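You operate a simulated robot arm through the tools that you are given. There is no shell and no other tool. Be economical: measure what you need, move in short steps, check, and stop when the job is done.

You are at the controls of a simulated two-armed robot. One attempt, no reset.

TASK
Zero the grey gauge on the 0 m disc and prove it on the 200 m disc.
Fine: lay it down and hold it still while you press its set key; put it back.

The check looks at the end state, three seconds after you hand in, the way a careful person would. Anything else that was tipped, shoved, dropped, spilled or broken makes it a failure.

THE ROBOT
Two 7-joint arms with fingered hands on one trunk, on a base that drives. Base frame: it is fixed to the floor where the robot stands at the start and does not move with it; the origin is under the middle of the robot, x ahead of it, y to its left, z up; the surface under the hand at the start is at about z = 560. Lengths are in mm, angles in degrees, forces in N, time in s.
The left shoulder is at the start at [70, 142, 1189], the right one opposite. With the tool pointing down near the work surface each hand reaches from about 100 to 640 mm from the robot's upright axis, wherever it stands, measured 20 degrees to its own side. Places, roughly: check block [900, 200, 1100]; set key of the grey gauge [400, 0, 600]. Payload 3.6 kg a hand.
Tool frame (each hand has its own): the origin (TCP) lies between the finger pads and is the grasp point; the fingertips stand 25 mm ahead of it; z points along the fingers, y is the line along which they close. The gripper opens to 88 mm. The gripper's body begins 29 mm behind the TCP. The gripper is a hand of 5 fingers: y runs from the thumb to the fingers, the wrist lies at [-13, -97, -162] in the tool frame, and closing takes about 1.5 s.
Orientation is that of the tool frame in the base frame, as a unit quaternion [w, x, y, z]. With the fingers straight down and the wrist toward the robot, the tool's x, y and z point along [0, 1, 0], [1, 0, 0] and [0, 0, -1] of the base frame.

THE INTERFACE
- The arms move only by the tool send_rows. It takes "left_moves", "right_moves" or both (then of equal length, played together; a hand with none holds still); each is a list of rows, each an object of numbers (a shift or turn left out is 0, a gripper value left out holds the last): "dx", "dy", "dz": the shift along the tool's x, y, z in units of 20 mm (1.0 is 20 mm); "wx", "wy", "wz": the turn, a rotation vector about the tool's x, y, z in units of 4 degrees (1.0 is 4 degrees). In form: [{"dx": .., "dy": .., "dz": .., "wx": .., "wy": .., "wz": ..}, ...]. A call has 1 to 10 rows; each row shifts and turns the commanded pose from where the row before left it, along the tool's axes as they then stand. "left_hand" and "right_hand" are, for a hand that has rows, the finger opening in mm, from 0 to 88, set as the call begins (left out, the last holds). A call with a number of a shift or a turn outside -1 to 1 is refused whole. Each row takes 0.2 s and may step no farther than 50 mm and 8.6 degrees from the row before; otherwise, or with a gripper value out of range, the whole call is refused. Where a pose cannot be reached the arm comes as near as it can. A force on the tool above 80 N (or 10 N above the force at the start of the call, whichever is more), or a blocked arm, ends the call early, and 0.2 s more pass. The fingers move at their own pace (about 72 mm/s each) and stop on an object; they squeeze with about 31 N. The grip force told is the motor's: it shows also when the fingers shut on nothing. Time passes only in rows, and 0.2 s behind the last, so rows that do not move let the fingers close. The reply holds the time, the measured pose of the TCP, the force on the tool along the base axes, the opening and the grip force, in the units named above and with some noise, with the torque about the TCP (base axes, N m) and any sound that the robot's microphone picked up.
- Cameras (640 x 400 px; columns grow to the right, rows downward): "scene" is now at [144.2, -4.8, 1416.1]; the picture's right is [0.08, -1.00, -0.00], its down [-0.59, -0.05, -0.80] and it looks along [0.80, 0.06, -0.59] (base axes); focal length 214 px, centre (320, 200). "left" rides on the left gripper at [-59, -79, -105] in its tool frame; the picture's right is [-0.73, -0.32, 0.61], its down [0.62, -0.68, 0.38] and it looks along [0.29, 0.66, 0.70] (tool axes); focal length 234 px, centre (320, 200). "right" rides on the right gripper at [59, -79, -105] in its tool frame; the picture's right is [-0.73, 0.32, -0.61], its down [-0.62, -0.68, 0.38] and it looks along [-0.29, 0.66, 0.70] (tool axes); focal length 234 px, centre (320, 200). There is no depth. A picture from a camera that has moved, and an enlarged one, comes with that camera's place and axes in the base frame and with its lens. The place of the scene camera against the robot may be out by one fixed shift of up to 18 mm in any direction.
- snapshot(camera): a new picture of that camera. The clock stands still meanwhile.
- move_column(by): slides the trunk up (or, below 0, down) by that many mm; the arms and the scene camera ride with it, the base frame stays. It gives what a move gives, with no picture.
- base_move(legs): drives the robot by 1 to 6 legs, each [ahead, left, turn to the left] in mm, mm and degrees, along the robot's own axes; the way and the turn of a leg run together, so that a leg with both is an arc; at most 1500 mm and 180 degrees a leg. The arms and the cameras ride along, it lands a little off, and it stops where it bumps. It gives what a move gives.
- move_fingers(index, middle, ring, little, thumb_bend, thumb_turn, hand): sets how far each is bent, from 0 (flat) to 1 (curled in); at 0.3 the hand is open as for a grip, at 0.7 the pads meet at the TCP. One left out holds its place. A second passes; each finger stops where it meets its share of the squeeze, and holds until it gets a number again. A gripper value or a shape takes the hand back. It gives what a move gives, with no picture; readings hold the bend of each and the force on index, middle, ring, little, thumb and palm. thumb_turn goes from beside the hand (0) to across from the fingers (1), as for a grip.
- grasp_type(shape, hand): the hand has 5 fingers and takes this shape, open, in about a second: jaw (thumb against the fingers, like two jaws); tri (thumb and two fingers); tip (a fingertip pinch); poke (one finger out to press); point (the index stretched); flat (the hand flat); cup (the hand cupped); fist (a fist). The gripper value then closes the fingers along that shape, each until it touches; the sizes above hold for jaw. It gives what a move gives, with no picture.
- head_to(pan, tilt): turns the head with the scene camera to pan (to the left, within 86 degrees either way) and tilt (down, from -29 to 69), counted from straight ahead of the robot. It gives what a move gives.
- inspect(camera, box): a new picture of the part [left, top, right, bottom] of that camera's present view, enlarged. The clock stands still meanwhile.
- finish_job(): hands the job in; it is judged then, once.

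Go step by step. Nothing tells you exact positions but the pictures and the camera data: compare them with the known pose of the tool, close in by small moves and look again before you grip or let go. The budget is 120 turns and 88 pictures, counting those below and the enlarged ones. Unless the task says otherwise, let go and move clear before handing in, and close with one line.

The tools are called after "Emit:" as a command line: name --argument value ..., lists and objects as JSON in quotes. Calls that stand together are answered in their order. send_rows: Moves the arms, as the interface text tells. Its arguments: {"type":"object","properties":{"left_moves":{"type":"array","items":{"type":"object","properties":{"dx":{"type":"number"},"dy":{"type":"number"},"dz":{"type":"number"},"wx":{"type":"number"},"wy":{"type":"number"},"wz":{"type":"number"}}}},"left_hand":{"type":"number"},"right_moves":{"type":"array","items":{"type":"object","properties":{"dx":{"type":"number"},"dy":{"type":"number"},"dz":{"type":"number"},"wx":{"type":"number"},"wy":{"type":"number"},"wz":{"type":"number"}}}},"right_hand":{"type":"number"}},"required":[]} The other tools are called the same way: move_column (by) slides the trunk up or down; grasp_type (shape, hand) gives the hand a shape; move_fingers (index, middle, ring, little, thumb_bend, thumb_turn, hand) moves the fingers one by one; base_move (legs) drives the base; head_to (pan, tilt) turns the head that bears the scene camera; snapshot (camera) takes a picture; inspect (camera, box) takes an enlarged picture of a part of a camera's view; finish_job () hands the job in.

At the start:

```text
time: 0.0
left_position: [510.4, 248.7, 1297.6]
left_tool_rot: [0.0, 0.707, 0.707, -0.001]
left_ft_force: [0.4, -0.7, -0.7]
left_wrist_torque: [0.0, 0.01, 0.02]
left_opening: 87.6
left_gripper_force: 0.1
left_shape: jaw
left_bend: [0.3, 0.3, 0.3, 0.3, 0.3, 0.98]
left_finger forces: [0.0, 0.0, 0.1, 0.0, 0.1, 0.0]
right_position: [546.2, -155.9, 1281.1]
right_tool_rot: [0.0, 0.708, 0.706, 0.0]
right_ft_force: [0.3, -0.6, 0.2]
right_wrist_torque: [-0.01, 0.05, 0.06]
right_opening: 87.5
right_gripper_force: 0.1
right_shape: jaw
right_bend: [0.3, 0.3, 0.3, 0.3, 0.3, 0.98]
right_finger forces: [0.1, 0.0, 0.1, 0.1, 0.1, 0.0]
trunk travel left (down, up): [-725.0, 215.0]
robot x, y, heading: [0.8, -3.3, -0.1]
head pan, tilt: [4.4, 36.5]
```

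scene: 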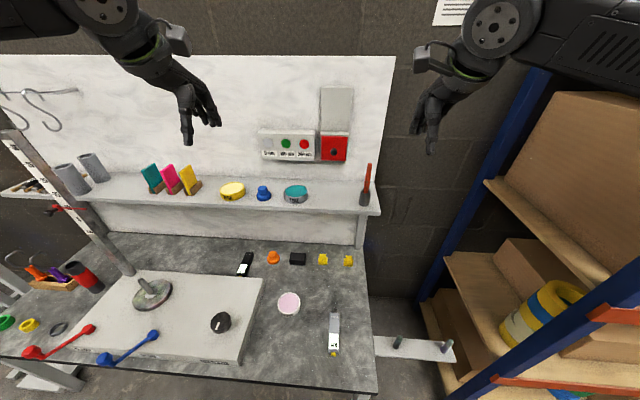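
right: 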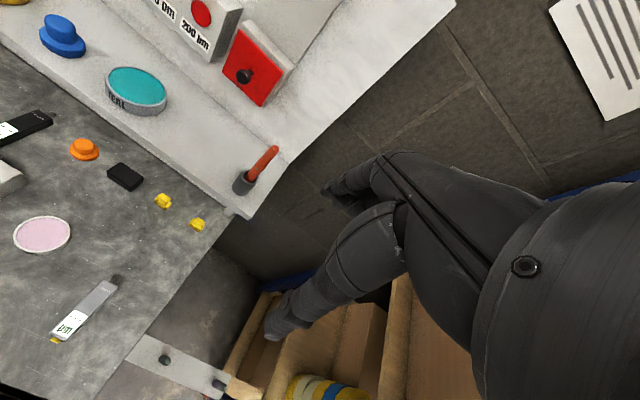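
left: 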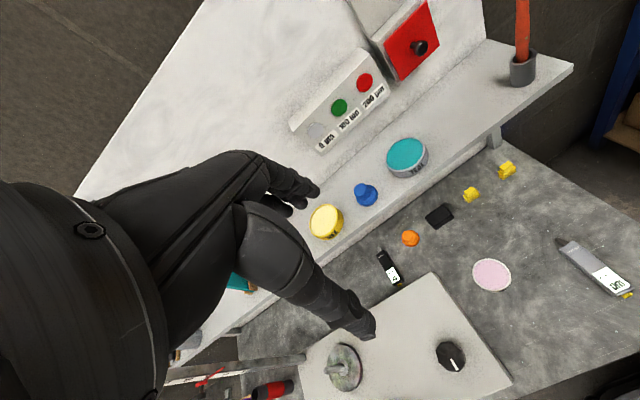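

The grey gauge seems to be lying on the bench at right, and the check block with three discs is on the back wall above the shelf. I'll enlarge both first.

Emit:
inspect --camera "scene" --box '[250, 80, 370, 165]'

Emit:
inspect --camera "scene" --box '[290, 280, 380, 370]'

Emit:
inspect --camera "scene" --box '[220, 230, 370, 330]'

Emit:
inspect --camera "left" --box '[540, 220, 640, 310]'

```text
4.71 times, centred on (310, 122) of scene
camera zoom: at [144.2, -4.8, 1416.1], right [0.08, -1.0, 0.0], down [-0.59, -0.05, -0.8], along [0.8, 0.06, -0.59], focal length 1009 px, centre (367, 565)
```

zoom: 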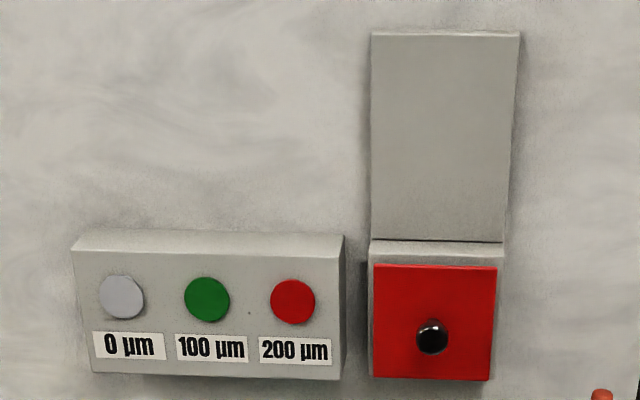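

```text
4.44 times, centred on (335, 325) of scene
camera zoom: at [144.2, -4.8, 1416.1], right [0.08, -1.0, 0.0], down [-0.59, -0.05, -0.8], along [0.8, 0.06, -0.59], focal length 953 px, centre (253, -356)
```

zoom: 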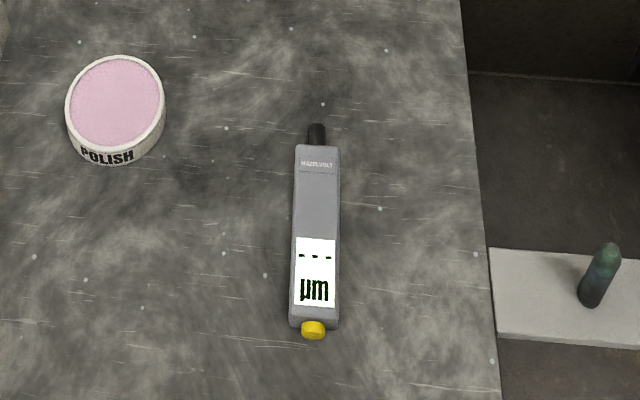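

```text
4.00 times, centred on (295, 280) of scene
camera zoom: at [144.2, -4.8, 1416.1], right [0.08, -1.0, 0.0], down [-0.59, -0.05, -0.8], along [0.8, 0.06, -0.59], focal length 858 px, centre (420, -120)
```

zoom: 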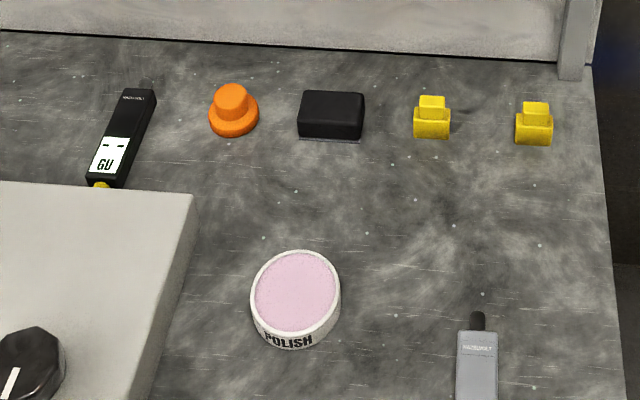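

```text
4.44 times, centred on (590, 265) of left
camera zoom: at [429.6, 190.6, 1405.3], right [-0.32, -0.73, -0.61], down [-0.68, 0.62, -0.38], along [0.66, 0.29, -0.7], focal length 1041 px, centre (-880, -89)
```

zoom: 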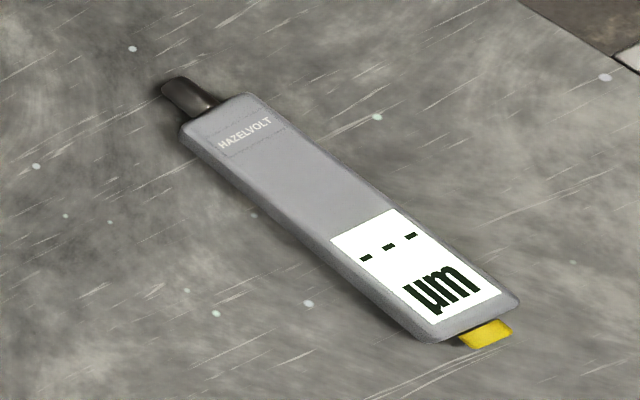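

The grey gauge lies along x, probe away from me, from about x=420 (yellow key) to x=576, at y≈-32. The discs are on the wall near x≈900, with 0 at y≈249, 200 at y≈111 and z≈1112. Next I'll check how much room the base has to drive forward.

Emit:
head_to --pan 0 --tilt 69

Emit:
snapshot --camera "scene"

```text
time: 1.0
left_position: [510.4, 248.0, 1299.2]
left_tool_rot: [0.001, 0.707, 0.707, 0.0]
left_ft_force: [0.8, -1.5, -0.3]
left_wrist_torque: [-0.02, 0.0, -0.03]
left_opening: 87.5
left_gripper_force: 0.0
left_shape: jaw
left_bend: [0.3, 0.3, 0.3, 0.3, 0.3, 0.98]
left_finger forces: [0.0, 0.1, 0.1, 0.0, 0.0, 0.1]
right_position: [546.2, -154.8, 1281.8]
right_tool_rot: [0.0, 0.708, 0.706, 0.0]
right_ft_force: [0.0, 0.4, -0.8]
right_wrist_torque: [0.0, 0.0, -0.03]
right_opening: 87.6
right_gripper_force: 0.1
right_shape: jaw
right_bend: [0.3, 0.3, 0.3, 0.3, 0.3, 0.98]
right_finger forces: [0.0, 0.0, 0.0, 0.0, 0.0, 0.1]
trunk travel left (down, up): [-725.0, 215.0]
robot x, y, heading: [-1.8, 0.4, -0.0]
head pan, tilt: [0.0, 68.8]
```

```text
80 pictures are left
camera scene: at [113.2, -11.4, 1374.8], right [0.0, -1.0, 0.0], down [-0.93, 0.0, -0.36], along [0.36, 0.0, -0.93], focal length 214 px, centre (320, 200)
```

scene: 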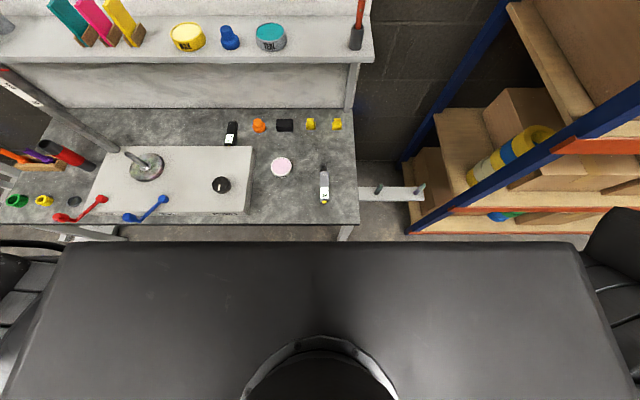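

The base has about 190 mm before the torso reaches the bench edge. I'll swing the left hand so that it closes across the gauge with its wrist to the left, lower it, and move the right hand out of the way.

Emit:
send_rows --left_moves '[{"dx": -0.6, "dy": 0.02, "dz": 1, "wz": 1}, {"dx": -0.6, "dy": 0.06, "dz": 1, "wz": 1}, {"dx": -0.59, "dy": 0.1, "dz": 1, "wz": 1}, {"dx": -0.58, "dy": 0.14, "dz": 1, "wz": 1}, {"dx": -0.57, "dy": 0.18, "dz": 1, "wz": 1}, {"dx": -0.56, "dy": 0.22, "dz": 1, "wz": 1}, {"dx": -0.54, "dy": 0.26, "dz": 1, "wz": 1}, {"dx": -0.52, "dy": 0.3, "dz": 1, "wz": 1}, {"dx": -0.5, "dy": 0.33, "dz": 1, "wz": 1}, {"dx": -0.47, "dy": 0.37, "dz": 1, "wz": 1}]' --right_moves '[{"dx": -0.25, "dy": -0.3}, {"dx": -0.25, "dy": -0.3}, {"dx": -0.25, "dy": -0.3}, {"dx": -0.25, "dy": -0.3}, {"dx": -0.25, "dy": -0.3}, {"dx": -0.25, "dy": -0.3}, {"dx": -0.25, "dy": -0.3}, {"dx": -0.25, "dy": -0.3}, {"dx": -0.25, "dy": -0.3}, {"dx": -0.25, "dy": -0.3}]'

Emit:
send_rows --left_moves '[{"dx": -0.44, "dy": 0.4, "dz": 1, "wz": 1}, {"dx": -0.42, "dy": 0.43, "dz": 1, "wz": 1}, {"dx": -0.39, "dy": 0.46, "dz": 1, "wz": 1}, {"dx": -0.36, "dy": 0.48, "dz": 1, "wz": 1}, {"dx": -0.32, "dy": 0.5, "dz": 1, "wz": 1}, {"dx": -0.28, "dy": 0.53, "dz": 1, "wz": 1}, {"dx": -0.25, "dy": 0.55, "dz": 1, "wz": 1}, {"dx": -0.21, "dy": 0.56, "dz": 1, "wz": 1}, {"dx": -0.17, "dy": 0.57, "dz": 1, "wz": 1}, {"dx": -0.13, "dy": 0.58, "dz": 1, "wz": 1}]' --right_moves '[{"dx": -0.25, "dy": -0.3}, {"dx": -0.25, "dy": -0.3}, {"dx": -0.25, "dy": -0.3}, {"dx": -0.25, "dy": -0.3}, {"dx": -0.25, "dy": -0.3}, {"dx": -0.25, "dy": -0.3}, {"dx": -0.25, "dy": -0.3}, {"dx": -0.25, "dy": -0.3}, {"dx": -0.25, "dy": -0.3}, {"dx": -0.25, "dy": -0.3}]'

Emit:
send_rows --left_moves '[{"dx": -0.09, "dy": 0.59, "dz": 1, "wz": 1}, {"dx": -0.05, "dy": 0.6, "dz": 1, "wz": 1}, {"dy": 0.6, "wz": 0.5}]'

Emit:
head_to --pan 0 --tilt 50

Emit:
snapshot --camera "scene"

```text
time: 3.2
left_position: [514.5, 126.4, 1099.5]
left_tool_rot: [0.0, 0.907, 0.422, -0.001]
left_ft_force: [-0.7, 0.5, -0.4]
left_wrist_torque: [0.01, 0.01, 0.01]
left_opening: 87.7
left_gripper_force: 0.0
left_shape: jaw
left_bend: [0.3, 0.3, 0.3, 0.3, 0.3, 0.98]
left_finger forces: [0.0, 0.0, 0.0, 0.1, 0.1, 0.0]
right_position: [485.8, -206.0, 1280.9]
right_tool_rot: [-0.001, 0.708, 0.706, 0.0]
right_ft_force: [0.2, 0.6, 0.2]
right_wrist_torque: [-0.01, 0.02, 0.04]
right_opening: 87.7
right_gripper_force: 0.1
right_shape: jaw
right_bend: [0.3, 0.3, 0.3, 0.3, 0.3, 0.98]
right_finger forces: [0.0, 0.0, 0.1, 0.0, 0.1, 0.1]
trunk travel left (down, up): [-725.0, 215.0]
robot x, y, heading: [-0.3, -2.0, 0.0]
head pan, tilt: [0.0, 68.8]
```

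```text
time: 5.4
left_position: [470.1, 69.7, 948.4]
left_tool_rot: [0.001, 0.996, 0.087, 0.0]
left_ft_force: [-0.7, -0.2, 0.4]
left_wrist_torque: [0.0, 0.0, 0.01]
left_opening: 87.7
left_gripper_force: 0.0
left_shape: jaw
left_bend: [0.3, 0.3, 0.3, 0.3, 0.3, 0.98]
left_finger forces: [0.1, 0.0, 0.0, 0.1, 0.0, 0.1]
left hand out of reach, approached as far as the arm can: row 6, 7, 8, 9, 10
right_position: [425.1, -255.9, 1280.6]
right_tool_rot: [0.0, 0.708, 0.707, 0.0]
right_ft_force: [-0.3, -0.9, 0.0]
right_wrist_torque: [0.02, -0.01, 0.04]
right_opening: 87.8
right_gripper_force: 0.0
right_shape: jaw
right_bend: [0.3, 0.3, 0.3, 0.3, 0.3, 0.98]
right_finger forces: [0.1, 0.0, 0.0, 0.0, 0.0, 0.0]
trunk travel left (down, up): [-725.0, 215.0]
robot x, y, heading: [1.4, -3.1, -0.2]
head pan, tilt: [0.0, 68.8]
```

```text
time: 6.2
left_position: [445.2, 69.8, 942.0]
left_tool_rot: [0.0, 1.0, 0.001, 0.0]
left_ft_force: [-1.0, -0.1, -0.1]
left_wrist_torque: [0.0, 0.03, 0.0]
left_opening: 87.5
left_gripper_force: 0.0
left_shape: jaw
left_bend: [0.3, 0.3, 0.3, 0.3, 0.3, 0.98]
left_finger forces: [0.0, 0.1, 0.0, 0.0, 0.1, 0.0]
left hand out of reach, approached as far as the arm can: row 1, 2, 3
right_position: [425.8, -256.7, 1281.3]
right_tool_rot: [0.0, 0.707, 0.707, 0.001]
right_ft_force: [-0.1, 0.2, 0.0]
right_wrist_torque: [0.0, 0.04, 0.0]
right_opening: 87.5
right_gripper_force: 0.0
right_shape: jaw
right_bend: [0.3, 0.3, 0.3, 0.3, 0.3, 0.98]
right_finger forces: [0.0, 0.1, 0.1, 0.1, 0.0, 0.0]
trunk travel left (down, up): [-725.0, 215.0]
robot x, y, heading: [-2.8, -1.8, 0.1]
head pan, tilt: [0.0, 68.8]
```

```text
time: 7.0
left_position: [445.7, 70.6, 942.9]
left_tool_rot: [0.001, 1.0, 0.0, 0.001]
left_ft_force: [0.0, -0.6, -0.2]
left_wrist_torque: [0.0, 0.0, -0.04]
left_opening: 87.9
left_gripper_force: 0.0
left_shape: jaw
left_bend: [0.3, 0.3, 0.3, 0.3, 0.3, 0.98]
left_finger forces: [0.1, 0.1, 0.1, 0.0, 0.0, 0.0]
right_position: [425.2, -255.1, 1280.8]
right_tool_rot: [0.0, 0.708, 0.707, 0.0]
right_ft_force: [0.0, 0.2, 0.7]
right_wrist_torque: [-0.02, 0.01, -0.02]
right_opening: 87.8
right_gripper_force: 0.1
right_shape: jaw
right_bend: [0.3, 0.3, 0.3, 0.3, 0.3, 0.98]
right_finger forces: [0.0, 0.1, 0.1, 0.0, 0.1, 0.0]
trunk travel left (down, up): [-725.0, 215.0]
robot x, y, heading: [1.7, -1.2, -0.0]
head pan, tilt: [0.0, 50.0]
```

```text
79 pictures are left
camera scene: at [134.1, -11.4, 1396.6], right [0.0, -1.0, 0.0], down [-0.77, 0.0, -0.64], along [0.64, 0.0, -0.77], focal length 214 px, centre (320, 200)
```

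scene: 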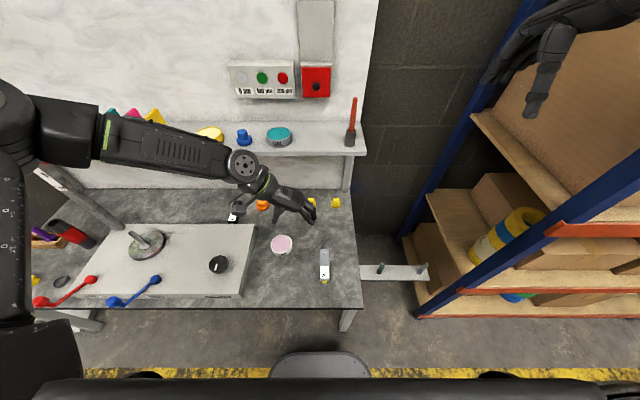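

The arm can't hold the hand straight down and sideways this far out, so I'll pitch the fingers about 24° forward and lower the trunk, which gives a more natural arm. I see open space under the bench between its legs, so driving ahead will work from a position further left.

Emit:
send_rows --left_moves '[{"wy": 1}, {"wy": 1}, {"wy": 1}, {"wy": 1}, {"wy": 1}, {"wy": 1}]'

Emit:
move_column --by -200

```text
time: 8.4
left_position: [444.8, 71.3, 940.5]
left_tool_rot: [-0.007, 0.988, -0.003, 0.157]
left_ft_force: [0.9, 0.7, 0.4]
left_wrist_torque: [-0.02, 0.04, -0.02]
left_opening: 87.4
left_gripper_force: 0.1
left_shape: jaw
left_bend: [0.3, 0.3, 0.3, 0.3, 0.3, 0.98]
left_finger forces: [0.0, 0.1, 0.0, 0.0, 0.0, 0.1]
left hand out of reach, approached as far as the arm can: row 5
right_position: [424.8, -254.7, 1281.0]
right_tool_rot: [0.0, 0.707, 0.707, 0.0]
right_ft_force: [-0.6, -0.4, -0.7]
right_wrist_torque: [0.0, -0.01, 0.03]
right_opening: 87.9
right_gripper_force: 0.1
right_shape: jaw
right_bend: [0.3, 0.3, 0.3, 0.3, 0.3, 0.98]
right_finger forces: [0.1, 0.0, 0.0, 0.0, 0.0, 0.0]
trunk travel left (down, up): [-725.0, 215.0]
robot x, y, heading: [0.3, -2.0, 0.2]
head pan, tilt: [0.0, 50.0]
```

```text
time: 10.6
left_position: [444.3, 73.1, 740.7]
left_tool_rot: [-0.007, 0.988, -0.002, 0.157]
left_ft_force: [0.1, 0.7, 0.0]
left_wrist_torque: [-0.02, -0.01, 0.01]
left_opening: 87.9
left_gripper_force: 0.1
left_shape: jaw
left_bend: [0.3, 0.3, 0.3, 0.3, 0.3, 0.98]
left_finger forces: [0.0, 0.0, 0.1, 0.0, 0.1, 0.0]
right_position: [426.5, -254.2, 1081.5]
right_tool_rot: [0.0, 0.708, 0.707, 0.0]
right_ft_force: [0.3, 1.0, 0.4]
right_wrist_torque: [0.03, 0.03, 0.02]
right_opening: 87.4
right_gripper_force: 0.0
right_shape: jaw
right_bend: [0.3, 0.3, 0.3, 0.3, 0.3, 0.98]
right_finger forces: [0.0, 0.0, 0.0, 0.0, 0.0, 0.1]
trunk travel left (down, up): [-525.0, 415.0]
robot x, y, heading: [0.4, -2.8, -0.1]
head pan, tilt: [0.0, 50.0]
```

The pitch reached about 18°. Now I'll move over the gauge at safe height and see how far the arm reaches.

Emit:
send_rows --left_moves '[{"dy": 1, "dx": 0.57, "dz": 0.19}, {"dy": 1, "dx": 0.57, "dz": 0.19}, {"dy": 1, "dx": 0.57, "dz": 0.19}, {"dy": 1, "dx": 0.57, "dz": 0.19}, {"dy": 1, "dx": 0.57, "dz": 0.19}]'

Emit:
snapshot --camera "scene"

```text
time: 11.8
left_position: [476.1, 33.4, 782.3]
left_tool_rot: [-0.006, 0.988, -0.003, 0.157]
left_ft_force: [-0.1, 0.3, 0.0]
left_wrist_torque: [0.01, -0.01, 0.04]
left_opening: 87.6
left_gripper_force: 0.0
left_shape: jaw
left_bend: [0.3, 0.3, 0.3, 0.3, 0.3, 0.98]
left_finger forces: [0.1, 0.1, 0.0, 0.1, 0.1, 0.0]
left hand out of reach, approached as far as the arm can: row 2, 3, 4, 5
right_position: [425.3, -255.7, 1080.9]
right_tool_rot: [0.0, 0.708, 0.706, 0.0]
right_ft_force: [0.5, -0.1, -0.4]
right_wrist_torque: [-0.04, 0.04, -0.01]
right_opening: 87.6
right_gripper_force: 0.0
right_shape: jaw
right_bend: [0.3, 0.3, 0.3, 0.3, 0.3, 0.98]
right_finger forces: [0.0, 0.0, 0.0, 0.0, 0.0, 0.0]
trunk travel left (down, up): [-525.0, 415.0]
robot x, y, heading: [1.7, 4.0, -0.0]
head pan, tilt: [0.0, 50.0]
```

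```text
78 pictures are left
camera scene: at [134.2, -11.6, 1196.7], right [0.0, -1.0, 0.0], down [-0.77, 0.0, -0.64], along [0.64, 0.0, -0.77], focal length 214 px, centre (320, 200)
```

scene: 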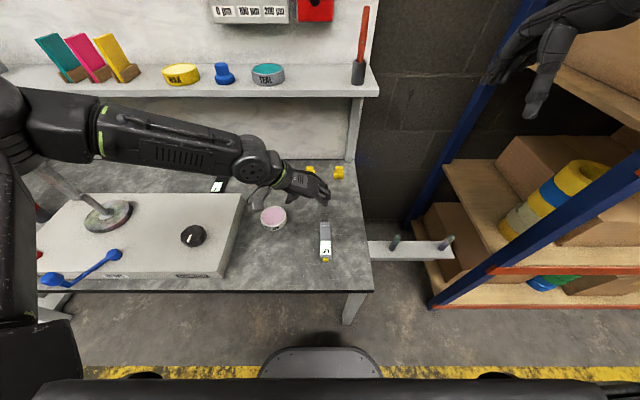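

The arm is caught in an elbow-out posture. I'll raise the trunk so the hand hangs lower relative to the shoulder, then try the same column of space again.

Emit:
move_column --by 190

Emit:
send_rows --left_moves '[{"dx": -0.31, "dz": 0.95}, {"dx": -0.31, "dz": 0.95}, {"dx": -0.31, "dz": 0.95}, {"dx": -0.31, "dz": 0.95}, {"dx": -0.31, "dz": 0.95}, {"dx": -0.31, "dz": 0.95}, {"dx": -0.31, "dz": 0.95}, {"dx": -0.31, "dz": 0.95}]'

Emit:
snapshot --camera "scene"

```text
time: 13.8
left_position: [477.0, 33.5, 970.6]
left_tool_rot: [-0.006, 0.988, -0.002, 0.156]
left_ft_force: [0.7, -0.6, -0.4]
left_wrist_torque: [0.02, -0.01, -0.01]
left_opening: 87.9
left_gripper_force: 0.1
left_shape: jaw
left_bend: [0.3, 0.3, 0.3, 0.3, 0.3, 0.98]
left_finger forces: [0.0, 0.0, 0.0, 0.0, 0.1, 0.0]
right_position: [425.0, -255.4, 1271.2]
right_tool_rot: [0.0, 0.708, 0.706, -0.001]
right_ft_force: [-0.2, 0.3, 0.2]
right_wrist_torque: [0.0, 0.0, 0.0]
right_opening: 87.8
right_gripper_force: 0.1
right_shape: jaw
right_bend: [0.3, 0.3, 0.3, 0.3, 0.3, 0.98]
right_finger forces: [0.0, 0.1, 0.1, 0.0, 0.1, 0.0]
trunk travel left (down, up): [-715.0, 225.0]
robot x, y, heading: [-1.6, -3.1, 0.1]
head pan, tilt: [0.0, 50.0]
```

```text
time: 15.7
left_position: [443.0, 102.0, 880.3]
left_tool_rot: [-0.007, 0.988, -0.003, 0.155]
left_ft_force: [-0.1, 0.3, 0.3]
left_wrist_torque: [0.0, -0.01, 0.05]
left_opening: 87.7
left_gripper_force: 0.0
left_shape: jaw
left_bend: [0.3, 0.3, 0.3, 0.3, 0.3, 0.98]
left_finger forces: [0.0, 0.0, 0.0, 0.0, 0.0, 0.1]
left hand out of reach, approached as far as the arm can: row 1, 2, 3, 4, 5, 6, 7, 8
right_position: [426.8, -254.6, 1271.1]
right_tool_rot: [0.0, 0.708, 0.707, 0.0]
right_ft_force: [-0.2, 0.0, 0.4]
right_wrist_torque: [-0.03, 0.01, -0.02]
right_opening: 87.8
right_gripper_force: 0.1
right_shape: jaw
right_bend: [0.3, 0.3, 0.3, 0.3, 0.3, 0.98]
right_finger forces: [0.0, 0.0, 0.0, 0.1, 0.1, 0.0]
trunk travel left (down, up): [-715.0, 225.0]
robot x, y, heading: [3.4, 2.1, 0.0]
head pan, tilt: [0.0, 50.0]
```

```text
77 pictures are left
camera scene: at [134.2, -11.3, 1386.7], right [0.0, -1.0, 0.0], down [-0.77, 0.0, -0.64], along [0.64, 0.0, -0.77], focal length 214 px, centre (320, 200)
```

scene: 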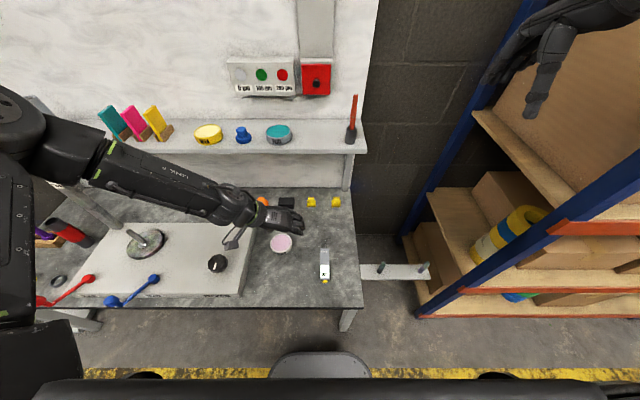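

The hand's yaw is what the arm refuses beyond about 60°. So I'll stand further left and turn the robot 40° to the right, which means the hand needs only about 50° of yaw to grip across the gauge.

Emit:
base_move --legs '[[0, 260, 0], [82, 0, 0], [0, 0, -40]]'

Emit:
send_rows --left_moves '[{"wy": -0.9, "dz": -0.5}, {"wy": -0.9, "dz": -0.5}, {"wy": -0.9, "dz": -0.5}, {"wy": -0.9, "dz": -0.5}, {"wy": -0.9, "dz": -0.5}]'

Emit:
snapshot --camera "scene"

```text
time: 20.1
left_position: [486.3, 45.9, 880.0]
left_tool_rot: [0.049, 0.925, -0.346, 0.149]
left_ft_force: [-0.4, -0.7, -1.2]
left_wrist_torque: [0.03, 0.02, 0.04]
left_opening: 87.6
left_gripper_force: 0.1
left_shape: jaw
left_bend: [0.3, 0.3, 0.3, 0.3, 0.3, 0.98]
left_finger forces: [0.0, 0.0, 0.0, 0.0, 0.0, 0.1]
right_position: [238.1, -211.2, 1271.0]
right_tool_rot: [0.0, 0.91, 0.415, 0.0]
right_ft_force: [-0.4, 0.4, -0.7]
right_wrist_torque: [0.01, 0.01, -0.01]
right_opening: 87.5
right_gripper_force: 0.1
right_shape: jaw
right_bend: [0.3, 0.3, 0.3, 0.3, 0.3, 0.98]
right_finger forces: [0.0, 0.0, 0.1, 0.1, 0.1, 0.0]
trunk travel left (down, up): [-715.0, 225.0]
robot x, y, heading: [84.9, 260.4, -40.6]
head pan, tilt: [0.0, 50.0]
```

```text
time: 21.3
left_position: [477.4, 47.4, 916.4]
left_tool_rot: [0.012, 0.936, -0.352, 0.024]
left_ft_force: [0.2, 0.2, 0.3]
left_wrist_torque: [0.01, 0.01, -0.01]
left_opening: 87.9
left_gripper_force: 0.0
left_shape: jaw
left_bend: [0.3, 0.3, 0.3, 0.3, 0.3, 0.98]
left_finger forces: [0.0, 0.0, 0.0, 0.0, 0.1, 0.1]
left hand out of reach, approached as far as the arm can: row 1, 2
right_position: [238.9, -210.5, 1271.3]
right_tool_rot: [0.0, 0.91, 0.415, 0.0]
right_ft_force: [0.3, -0.3, 0.3]
right_wrist_torque: [0.02, 0.01, -0.01]
right_opening: 87.6
right_gripper_force: 0.0
right_shape: jaw
right_bend: [0.3, 0.3, 0.3, 0.3, 0.3, 0.98]
right_finger forces: [0.0, 0.0, 0.1, 0.1, 0.0, 0.0]
trunk travel left (down, up): [-715.0, 225.0]
robot x, y, heading: [84.2, 260.0, -40.7]
head pan, tilt: [0.0, 50.0]
```

```text
76 pictures are left
camera scene: at [186.5, 165.2, 1386.7], right [-0.65, -0.76, 0.0], down [-0.58, 0.5, -0.64], along [0.49, -0.42, -0.77], focal length 214 px, centre (320, 200)
```

scene: 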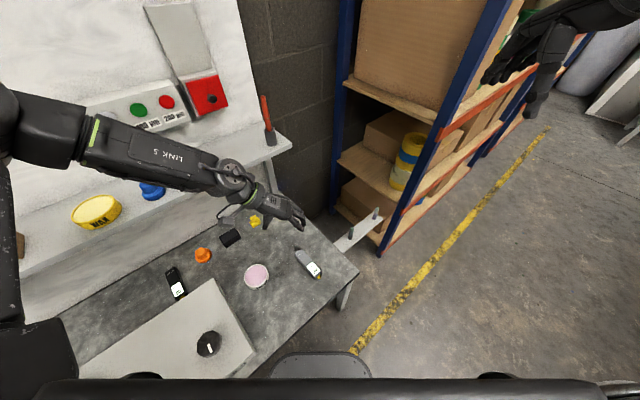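

The drive landed well. Now I'll yaw the left hand 40° so its x lies along the gauge, while moving over it.

Emit:
send_rows --left_moves '[{"dx": 0.36, "dy": 0.22, "dz": 0.3, "wz": -1}, {"dx": 0.35, "dy": 0.24, "dz": 0.3, "wz": -1}, {"dx": 0.33, "dy": 0.27, "dz": 0.3, "wz": -1}, {"dx": 0.31, "dy": 0.29, "dz": 0.3, "wz": -1}, {"dx": 0.29, "dy": 0.31, "dz": 0.3, "wz": -1}, {"dx": 0.27, "dy": 0.33, "dz": 0.3, "wz": -1}, {"dx": 0.24, "dy": 0.35, "dz": 0.3, "wz": -1}, {"dx": 0.2, "dy": 0.37, "dz": 0.3, "wz": -1}, {"dx": 0.18, "dy": 0.38, "dz": 0.3, "wz": -1}, {"dx": 0.15, "dy": 0.4, "dz": 0.3, "wz": -1}]'

Emit:
snapshot --camera "scene"

Emit:
snapshot --camera "left"

```text
time: 23.5
left_position: [593.1, -31.3, 963.4]
left_tool_rot: [0.02, 1.0, -0.012, 0.017]
left_ft_force: [0.2, -0.1, 0.1]
left_wrist_torque: [0.03, 0.03, 0.02]
left_opening: 87.9
left_gripper_force: 0.1
left_shape: jaw
left_bend: [0.3, 0.3, 0.3, 0.3, 0.3, 0.98]
left_finger forces: [0.1, 0.1, 0.0, 0.0, 0.0, 0.1]
left hand out of reach, approached as far as the arm can: row 3, 4, 5, 6, 7, 8, 9, 10
right_position: [239.7, -211.0, 1270.7]
right_tool_rot: [0.0, 0.91, 0.415, 0.0]
right_ft_force: [-0.1, -0.4, 0.1]
right_wrist_torque: [-0.01, -0.02, 0.01]
right_opening: 87.6
right_gripper_force: 0.1
right_shape: jaw
right_bend: [0.3, 0.3, 0.3, 0.3, 0.3, 0.98]
right_finger forces: [0.0, 0.0, 0.0, 0.1, 0.0, 0.0]
trunk travel left (down, up): [-715.0, 225.0]
robot x, y, heading: [82.1, 256.4, -40.8]
head pan, tilt: [0.0, 50.0]
```

```text
75 pictures are left
camera scene: at [186.9, 165.1, 1386.6], right [-0.65, -0.76, 0.0], down [-0.58, 0.5, -0.64], along [0.49, -0.42, -0.77], focal length 214 px, centre (320, 200)
```

scene: 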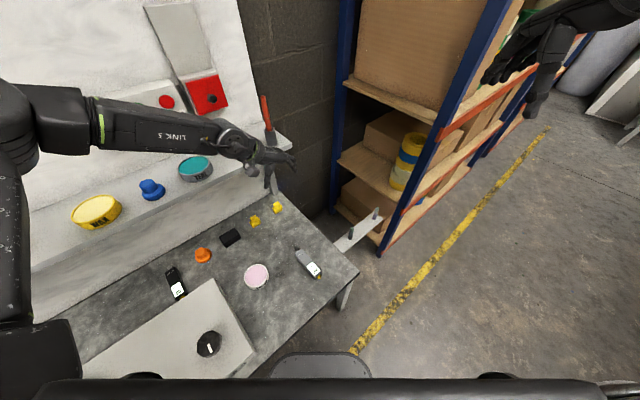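

```text
74 pictures are left
camera left: at [532.1, 54.2, 1066.3], right [-0.7, 0.32, -0.64], down [0.65, 0.65, -0.39], along [0.3, -0.69, -0.66], focal length 234 px, centre (320, 200)
```

left: 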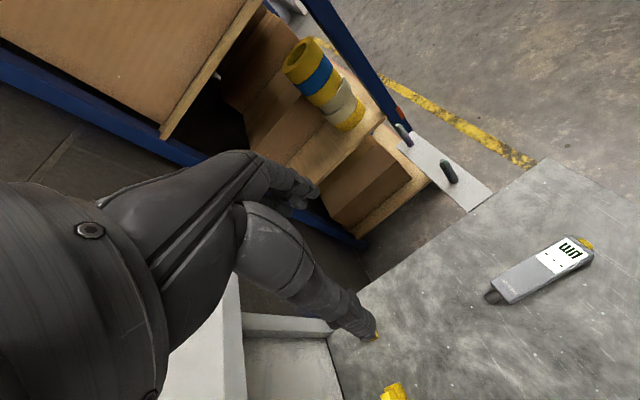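

The forearm roll is the limit, and it eases when the target sits more to the left of the shoulder line. I'll strafe the robot right 85 mm and bring the hand back toward a spot above the gauge.

Emit:
base_move --legs '[[0, -85, 0]]'

Emit:
send_rows --left_moves '[{"dx": -0.5, "dy": -0.5, "dz": 0.6}, {"dx": -0.5, "dy": -0.5, "dz": 0.6}, {"dx": -0.5, "dy": -0.5, "dz": 0.6}]'

```text
time: 24.6
left_position: [539.0, -94.5, 965.1]
left_tool_rot: [0.021, 1.0, -0.012, 0.015]
left_ft_force: [0.1, 0.2, 1.0]
left_wrist_torque: [-0.02, 0.0, -0.01]
left_opening: 87.8
left_gripper_force: 0.1
left_shape: jaw
left_bend: [0.3, 0.3, 0.3, 0.3, 0.3, 0.98]
left_finger forces: [0.0, 0.0, 0.0, 0.0, 0.1, 0.0]
right_position: [184.5, -275.3, 1271.5]
right_tool_rot: [0.001, 0.909, 0.416, 0.0]
right_ft_force: [0.4, -0.5, -1.0]
right_wrist_torque: [0.01, 0.01, -0.04]
right_opening: 87.5
right_gripper_force: 0.0
right_shape: jaw
right_bend: [0.3, 0.3, 0.3, 0.3, 0.3, 0.98]
right_finger forces: [0.0, 0.0, 0.1, 0.0, 0.0, 0.0]
trunk travel left (down, up): [-715.0, 225.0]
robot x, y, heading: [27.6, 198.0, -40.9]
head pan, tilt: [0.0, 50.0]
```

```text
time: 25.4
left_position: [527.9, -58.4, 932.6]
left_tool_rot: [0.02, 1.0, -0.014, 0.015]
left_ft_force: [-0.6, 0.0, -0.6]
left_wrist_torque: [-0.01, 0.03, -0.01]
left_opening: 87.7
left_gripper_force: 0.0
left_shape: jaw
left_bend: [0.3, 0.3, 0.3, 0.3, 0.3, 0.98]
left_finger forces: [0.1, 0.1, 0.0, 0.0, 0.0, 0.1]
left hand out of reach, approached as far as the arm can: row 1, 2, 3
right_position: [184.0, -276.0, 1270.8]
right_tool_rot: [0.0, 0.909, 0.416, 0.001]
right_ft_force: [0.5, 0.4, -0.3]
right_wrist_torque: [-0.01, 0.02, 0.02]
right_opening: 87.7
right_gripper_force: 0.1
right_shape: jaw
right_bend: [0.3, 0.3, 0.3, 0.3, 0.3, 0.98]
right_finger forces: [0.1, 0.1, 0.1, 0.0, 0.0, 0.0]
trunk travel left (down, up): [-715.0, 225.0]
robot x, y, heading: [27.4, 196.3, -40.6]
head pan, tilt: [0.0, 50.0]
```

Emit:
send_rows --left_moves '[{"dx": -0.3, "dy": -0.5, "dz": 0.8}, {"dx": -0.3, "dy": -0.5, "dz": 0.8}, {"dx": -0.3, "dy": -0.5, "dz": 0.8}, {"dx": -0.2, "dy": 0, "dz": 0.8}, {"dx": -0.2, "dy": 0, "dz": 0.8}]'

Emit:
snapshot --camera "scene"

```text
time: 26.6
left_position: [527.5, -20.5, 874.3]
left_tool_rot: [0.02, 1.0, -0.013, 0.017]
left_ft_force: [0.1, -0.5, -0.9]
left_wrist_torque: [0.01, -0.02, -0.01]
left_opening: 87.3
left_gripper_force: 0.1
left_shape: jaw
left_bend: [0.3, 0.3, 0.3, 0.3, 0.3, 0.98]
left_finger forces: [0.1, 0.1, 0.0, 0.1, 0.1, 0.0]
left hand out of reach, approached as far as the arm can: row 1, 2, 3, 4, 5
right_position: [182.7, -275.6, 1271.4]
right_tool_rot: [0.001, 0.91, 0.416, 0.0]
right_ft_force: [-0.3, 0.4, 0.3]
right_wrist_torque: [-0.01, 0.0, -0.01]
right_opening: 87.7
right_gripper_force: 0.0
right_shape: jaw
right_bend: [0.3, 0.3, 0.3, 0.3, 0.3, 0.98]
right_finger forces: [0.0, 0.0, 0.0, 0.0, 0.0, 0.0]
trunk travel left (down, up): [-715.0, 225.0]
robot x, y, heading: [26.9, 188.7, -40.8]
head pan, tilt: [0.0, 50.0]
```

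```text
73 pictures are left
camera scene: at [130.9, 101.2, 1386.7], right [-0.65, -0.76, 0.0], down [-0.58, 0.5, -0.64], along [0.49, -0.42, -0.77], focal length 214 px, centre (320, 200)
```

scene: 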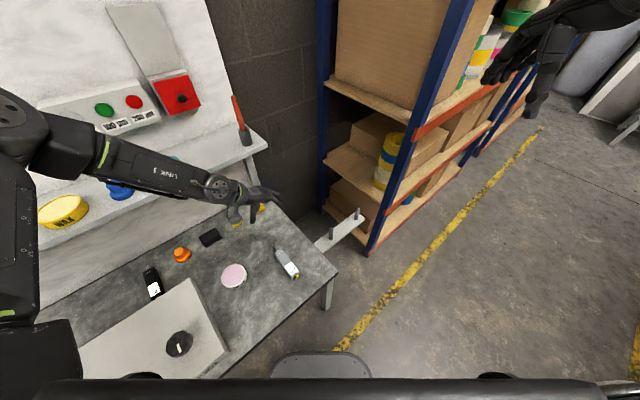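

The hand now has the right orientation and is nearly above the gauge. I'll lower the trunk, keeping the arm posture, and look at it from the wrist camera.

Emit:
move_column --by -190

Emit:
snapshot --camera "left"

Emit:
snapshot --camera "scene"

```text
time: 28.6
left_position: [526.4, -19.9, 683.2]
left_tool_rot: [0.019, 1.0, -0.013, 0.017]
left_ft_force: [1.3, 0.9, -0.1]
left_wrist_torque: [-0.01, 0.0, 0.01]
left_opening: 87.7
left_gripper_force: 0.0
left_shape: jaw
left_bend: [0.3, 0.3, 0.3, 0.3, 0.3, 0.98]
left_finger forces: [0.0, 0.0, 0.0, 0.1, 0.0, 0.0]
right_position: [183.5, -275.5, 1080.9]
right_tool_rot: [0.0, 0.909, 0.416, 0.0]
right_ft_force: [-0.3, 0.4, 0.8]
right_wrist_torque: [0.03, -0.01, 0.05]
right_opening: 87.5
right_gripper_force: 0.0
right_shape: jaw
right_bend: [0.3, 0.3, 0.3, 0.3, 0.3, 0.98]
right_finger forces: [0.0, 0.1, 0.0, 0.1, 0.0, 0.1]
trunk travel left (down, up): [-525.0, 415.0]
robot x, y, heading: [28.6, 196.3, -40.5]
head pan, tilt: [0.0, 50.0]
```

```text
72 pictures are left
camera left: at [465.1, 65.3, 784.6], right [-0.7, 0.32, -0.64], down [0.65, 0.65, -0.39], along [0.29, -0.69, -0.66], focal length 234 px, centre (320, 200)
```

left: 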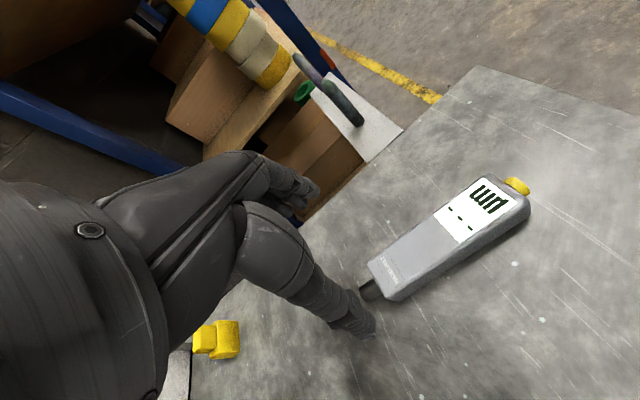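

```text
71 pictures are left
camera scene: at [131.0, 101.0, 1196.7], right [-0.65, -0.76, 0.0], down [-0.58, 0.5, -0.64], along [0.49, -0.42, -0.77], focal length 214 px, centre (320, 200)
```

scene: 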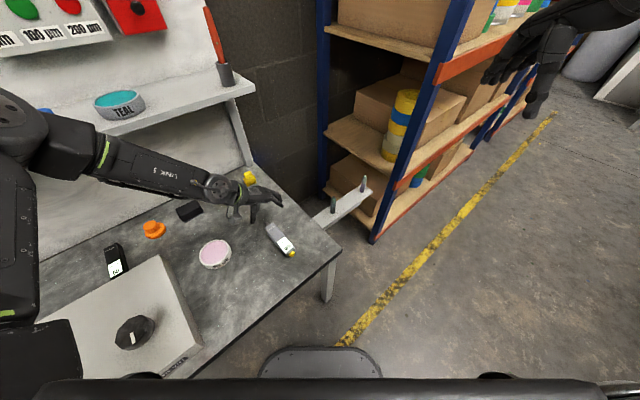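

From the wrist camera, the gauge runs from the key at x≈404 to the probe tip at x≈554 at y≈-19, so the scene camera reads about (+20, -13) off. The hand is right over it but about 35 mm too far forward, so I'll shift the base back.

Emit:
base_move --legs '[[-26, -21, 0]]'

Emit:
move_column --by -50

Emit:
snapshot --camera "left"

```text
time: 29.5
left_position: [493.2, -19.2, 683.2]
left_tool_rot: [0.02, 1.0, -0.013, 0.016]
left_ft_force: [-0.5, -0.3, 0.4]
left_wrist_torque: [0.02, -0.01, 0.01]
left_opening: 87.7
left_gripper_force: 0.1
left_shape: jaw
left_bend: [0.3, 0.3, 0.3, 0.3, 0.3, 0.98]
left_finger forces: [0.0, 0.0, 0.1, 0.1, 0.1, 0.0]
right_position: [149.9, -274.8, 1082.3]
right_tool_rot: [0.0, 0.909, 0.417, 0.001]
right_ft_force: [0.2, 0.0, 0.0]
right_wrist_torque: [0.01, -0.02, 0.0]
right_opening: 87.8
right_gripper_force: 0.2
right_shape: jaw
right_bend: [0.3, 0.3, 0.3, 0.3, 0.3, 0.98]
right_finger forces: [0.0, 0.0, 0.1, 0.0, 0.1, 0.0]
trunk travel left (down, up): [-525.0, 415.0]
robot x, y, heading: [-8.3, 196.1, -40.8]
head pan, tilt: [0.0, 50.0]
```

```text
time: 30.4
left_position: [493.9, -19.9, 634.0]
left_tool_rot: [0.02, 1.0, -0.012, 0.016]
left_ft_force: [-0.9, 0.2, -0.4]
left_wrist_torque: [0.02, 0.02, 0.02]
left_opening: 87.6
left_gripper_force: 0.0
left_shape: jaw
left_bend: [0.3, 0.3, 0.3, 0.3, 0.3, 0.98]
left_finger forces: [0.0, 0.0, 0.0, 0.1, 0.1, 0.0]
right_position: [150.4, -273.8, 1031.4]
right_tool_rot: [0.001, 0.909, 0.416, 0.0]
right_ft_force: [0.1, 0.2, -0.3]
right_wrist_torque: [0.02, -0.03, -0.02]
right_opening: 87.9
right_gripper_force: 0.0
right_shape: jaw
right_bend: [0.3, 0.3, 0.3, 0.3, 0.3, 0.98]
right_finger forces: [0.0, 0.1, 0.0, 0.1, 0.0, 0.1]
trunk travel left (down, up): [-475.0, 465.0]
robot x, y, heading: [-5.0, 193.0, -41.0]
head pan, tilt: [0.0, 50.0]
```

```text
70 pictures are left
camera left: at [431.7, 66.2, 734.6], right [-0.7, 0.32, -0.64], down [0.65, 0.65, -0.39], along [0.29, -0.69, -0.66], focal length 234 px, centre (320, 200)
```

left: 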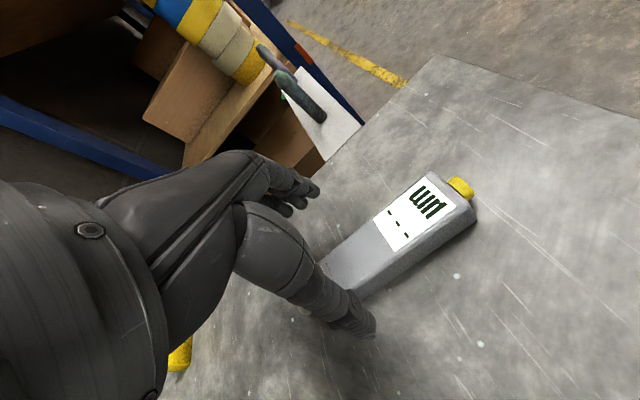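

The gauge sits between the thumb and fingers. I'll lower to TCP z≈592, so the fingertips are just above the bench.

Emit:
move_column --by -40

Emit:
snapshot --camera "left"

Emit:
inspect --camera "scene" --box '[200, 160, 340, 260]'

```text
time: 31.2
left_position: [493.9, -19.2, 593.3]
left_tool_rot: [0.019, 1.0, -0.012, 0.017]
left_ft_force: [0.2, -0.5, 0.6]
left_wrist_torque: [0.01, 0.0, -0.03]
left_opening: 87.8
left_gripper_force: 0.0
left_shape: jaw
left_bend: [0.3, 0.3, 0.3, 0.3, 0.3, 0.98]
left_finger forces: [0.1, 0.1, 0.1, 0.0, 0.0, 0.0]
right_position: [149.9, -273.5, 991.3]
right_tool_rot: [0.0, 0.909, 0.416, -0.001]
right_ft_force: [-0.1, -0.3, 0.4]
right_wrist_torque: [0.01, 0.01, -0.03]
right_opening: 87.5
right_gripper_force: 0.0
right_shape: jaw
right_bend: [0.3, 0.3, 0.3, 0.3, 0.3, 0.98]
right_finger forces: [0.1, 0.1, 0.1, 0.0, 0.1, 0.0]
trunk travel left (down, up): [-435.0, 505.0]
robot x, y, heading: [-4.4, 193.9, -41.1]
head pan, tilt: [0.0, 50.0]
```

```text
69 pictures are left
camera left: at [431.6, 66.2, 694.6], right [-0.7, 0.32, -0.64], down [0.65, 0.65, -0.39], along [0.29, -0.69, -0.66], focal length 234 px, centre (320, 200)
```

left: 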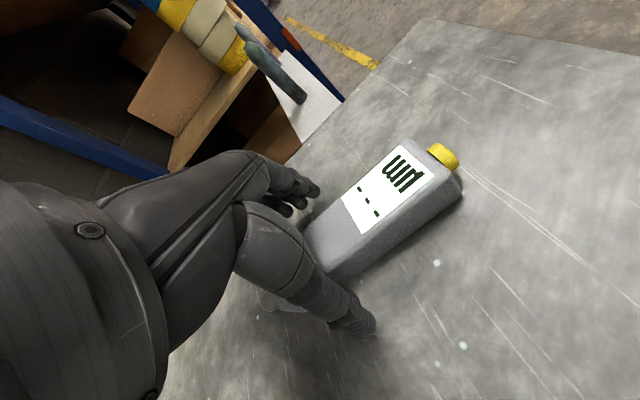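

```text
4.00 times, centred on (270, 210) of scene
camera zoom: at [97.5, 101.9, 1106.7], right [-0.65, -0.76, 0.0], down [-0.58, 0.5, -0.64], along [0.49, -0.42, -0.77], focal length 858 px, centre (520, 160)
```

zoom: 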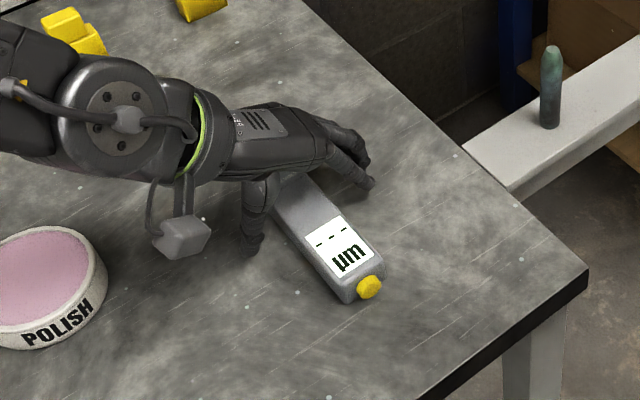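

Well placed. I'll close the hand.

Emit:
send_rows --left_moves '[{}, {}, {}, {}, {}, {}, {}, {}, {}]' --left_hand 10

Emit:
snapshot --camera "left"

Emit:
inspect --camera "scene" --box '[200, 160, 340, 260]'

```text
time: 33.2
left_position: [493.1, -19.6, 592.2]
left_tool_rot: [0.02, 1.0, -0.012, 0.016]
left_ft_force: [1.3, -0.9, 0.8]
left_wrist_torque: [0.02, 0.0, -0.01]
left_opening: 32.0
left_gripper_force: 30.9
left_shape: jaw
left_bend: [0.74, 0.51, 0.5, 0.51, 0.73, 0.99]
left_finger forces: [15.7, 7.6, 3.6, 1.9, 28.5, 0.1]
right_position: [149.1, -274.2, 991.4]
right_tool_rot: [0.001, 0.909, 0.416, 0.0]
right_ft_force: [-0.6, -1.0, 0.6]
right_wrist_torque: [-0.01, 0.05, 0.01]
right_opening: 87.4
right_gripper_force: 0.0
right_shape: jaw
right_bend: [0.3, 0.3, 0.3, 0.3, 0.3, 0.98]
right_finger forces: [0.0, 0.0, 0.0, 0.0, 0.0, 0.1]
trunk travel left (down, up): [-435.0, 505.0]
robot x, y, heading: [-7.3, 197.2, -40.9]
head pan, tilt: [0.0, 50.0]
```

```text
67 pictures are left
camera left: at [431.8, 66.0, 694.5], right [-0.7, 0.32, -0.64], down [0.65, 0.65, -0.39], along [0.29, -0.69, -0.66], focal length 234 px, centre (320, 200)
```

left: 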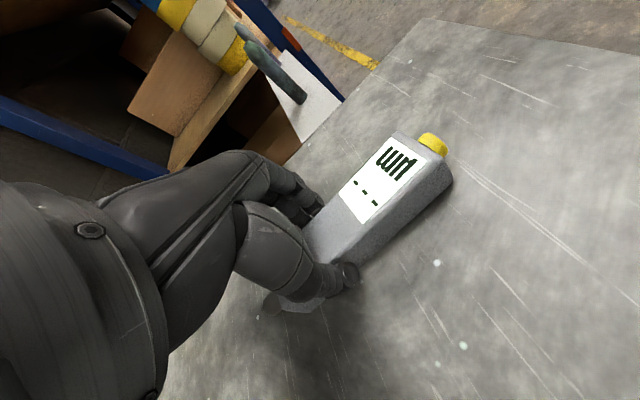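

```text
4.00 times, centred on (270, 210) of scene
camera zoom: at [97.7, 101.7, 1106.7], right [-0.65, -0.76, 0.0], down [-0.58, 0.5, -0.64], along [0.49, -0.42, -0.77], focal length 858 px, centre (520, 160)
```

zoom: 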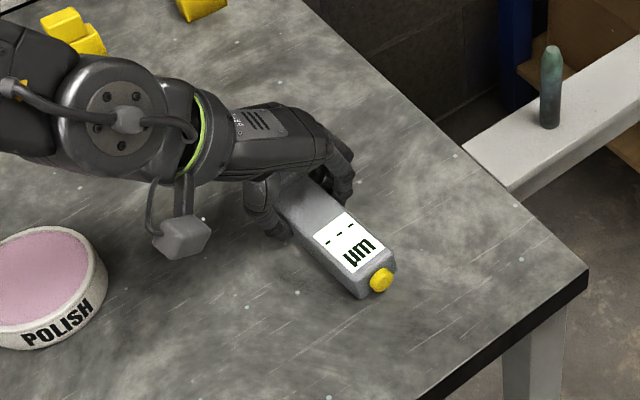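

It is gripped with 31 N and shifted only a few mm. I'll lift with the trunk and check that it holds.

Emit:
move_column --by 120

Emit:
snapshot --camera "left"

Emit:
inspect --camera "scene" --box '[180, 160, 340, 260]'

```text
time: 34.7
left_position: [494.2, -19.2, 713.4]
left_tool_rot: [0.02, 1.0, -0.013, 0.016]
left_ft_force: [-0.2, 0.9, -1.6]
left_wrist_torque: [0.01, -0.02, -0.02]
left_opening: 31.8
left_gripper_force: 31.1
left_shape: jaw
left_bend: [0.74, 0.52, 0.52, 0.53, 0.73, 0.98]
left_finger forces: [16.6, 7.3, 3.6, 1.2, 28.6, 0.0]
right_position: [150.0, -274.9, 1111.3]
right_tool_rot: [0.0, 0.909, 0.416, 0.0]
right_ft_force: [0.5, 0.3, 0.2]
right_wrist_torque: [-0.02, -0.01, 0.03]
right_opening: 87.7
right_gripper_force: 0.1
right_shape: jaw
right_bend: [0.3, 0.3, 0.3, 0.3, 0.3, 0.98]
right_finger forces: [0.0, 0.0, 0.0, 0.0, 0.0, 0.0]
trunk travel left (down, up): [-555.0, 385.0]
robot x, y, heading: [-0.4, 199.1, -40.7]
head pan, tilt: [0.0, 50.0]
```

```text
65 pictures are left
camera left: at [432.0, 65.9, 814.3], right [-0.7, 0.32, -0.64], down [0.65, 0.65, -0.39], along [0.29, -0.69, -0.66], focal length 234 px, centre (320, 200)
```

left: 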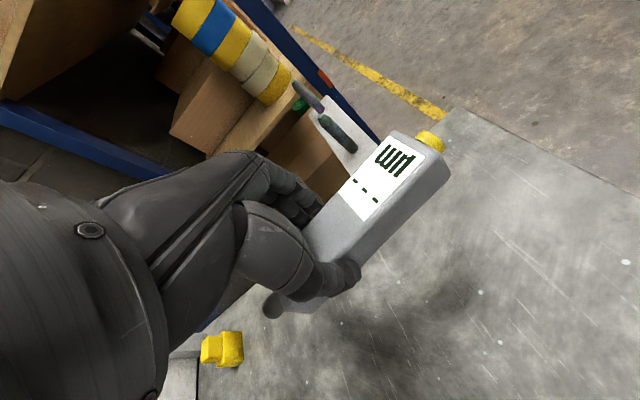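

```text
4.00 times, centred on (260, 210) of scene
camera zoom: at [98.0, 101.5, 1226.6], right [-0.65, -0.76, 0.0], down [-0.58, 0.5, -0.64], along [0.49, -0.42, -0.77], focal length 858 px, centre (560, 160)
```

zoom: 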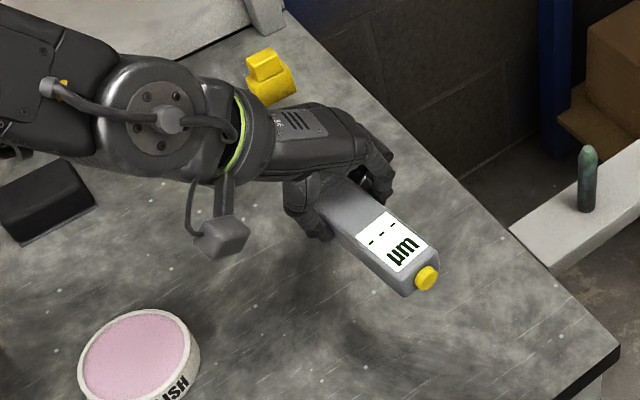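

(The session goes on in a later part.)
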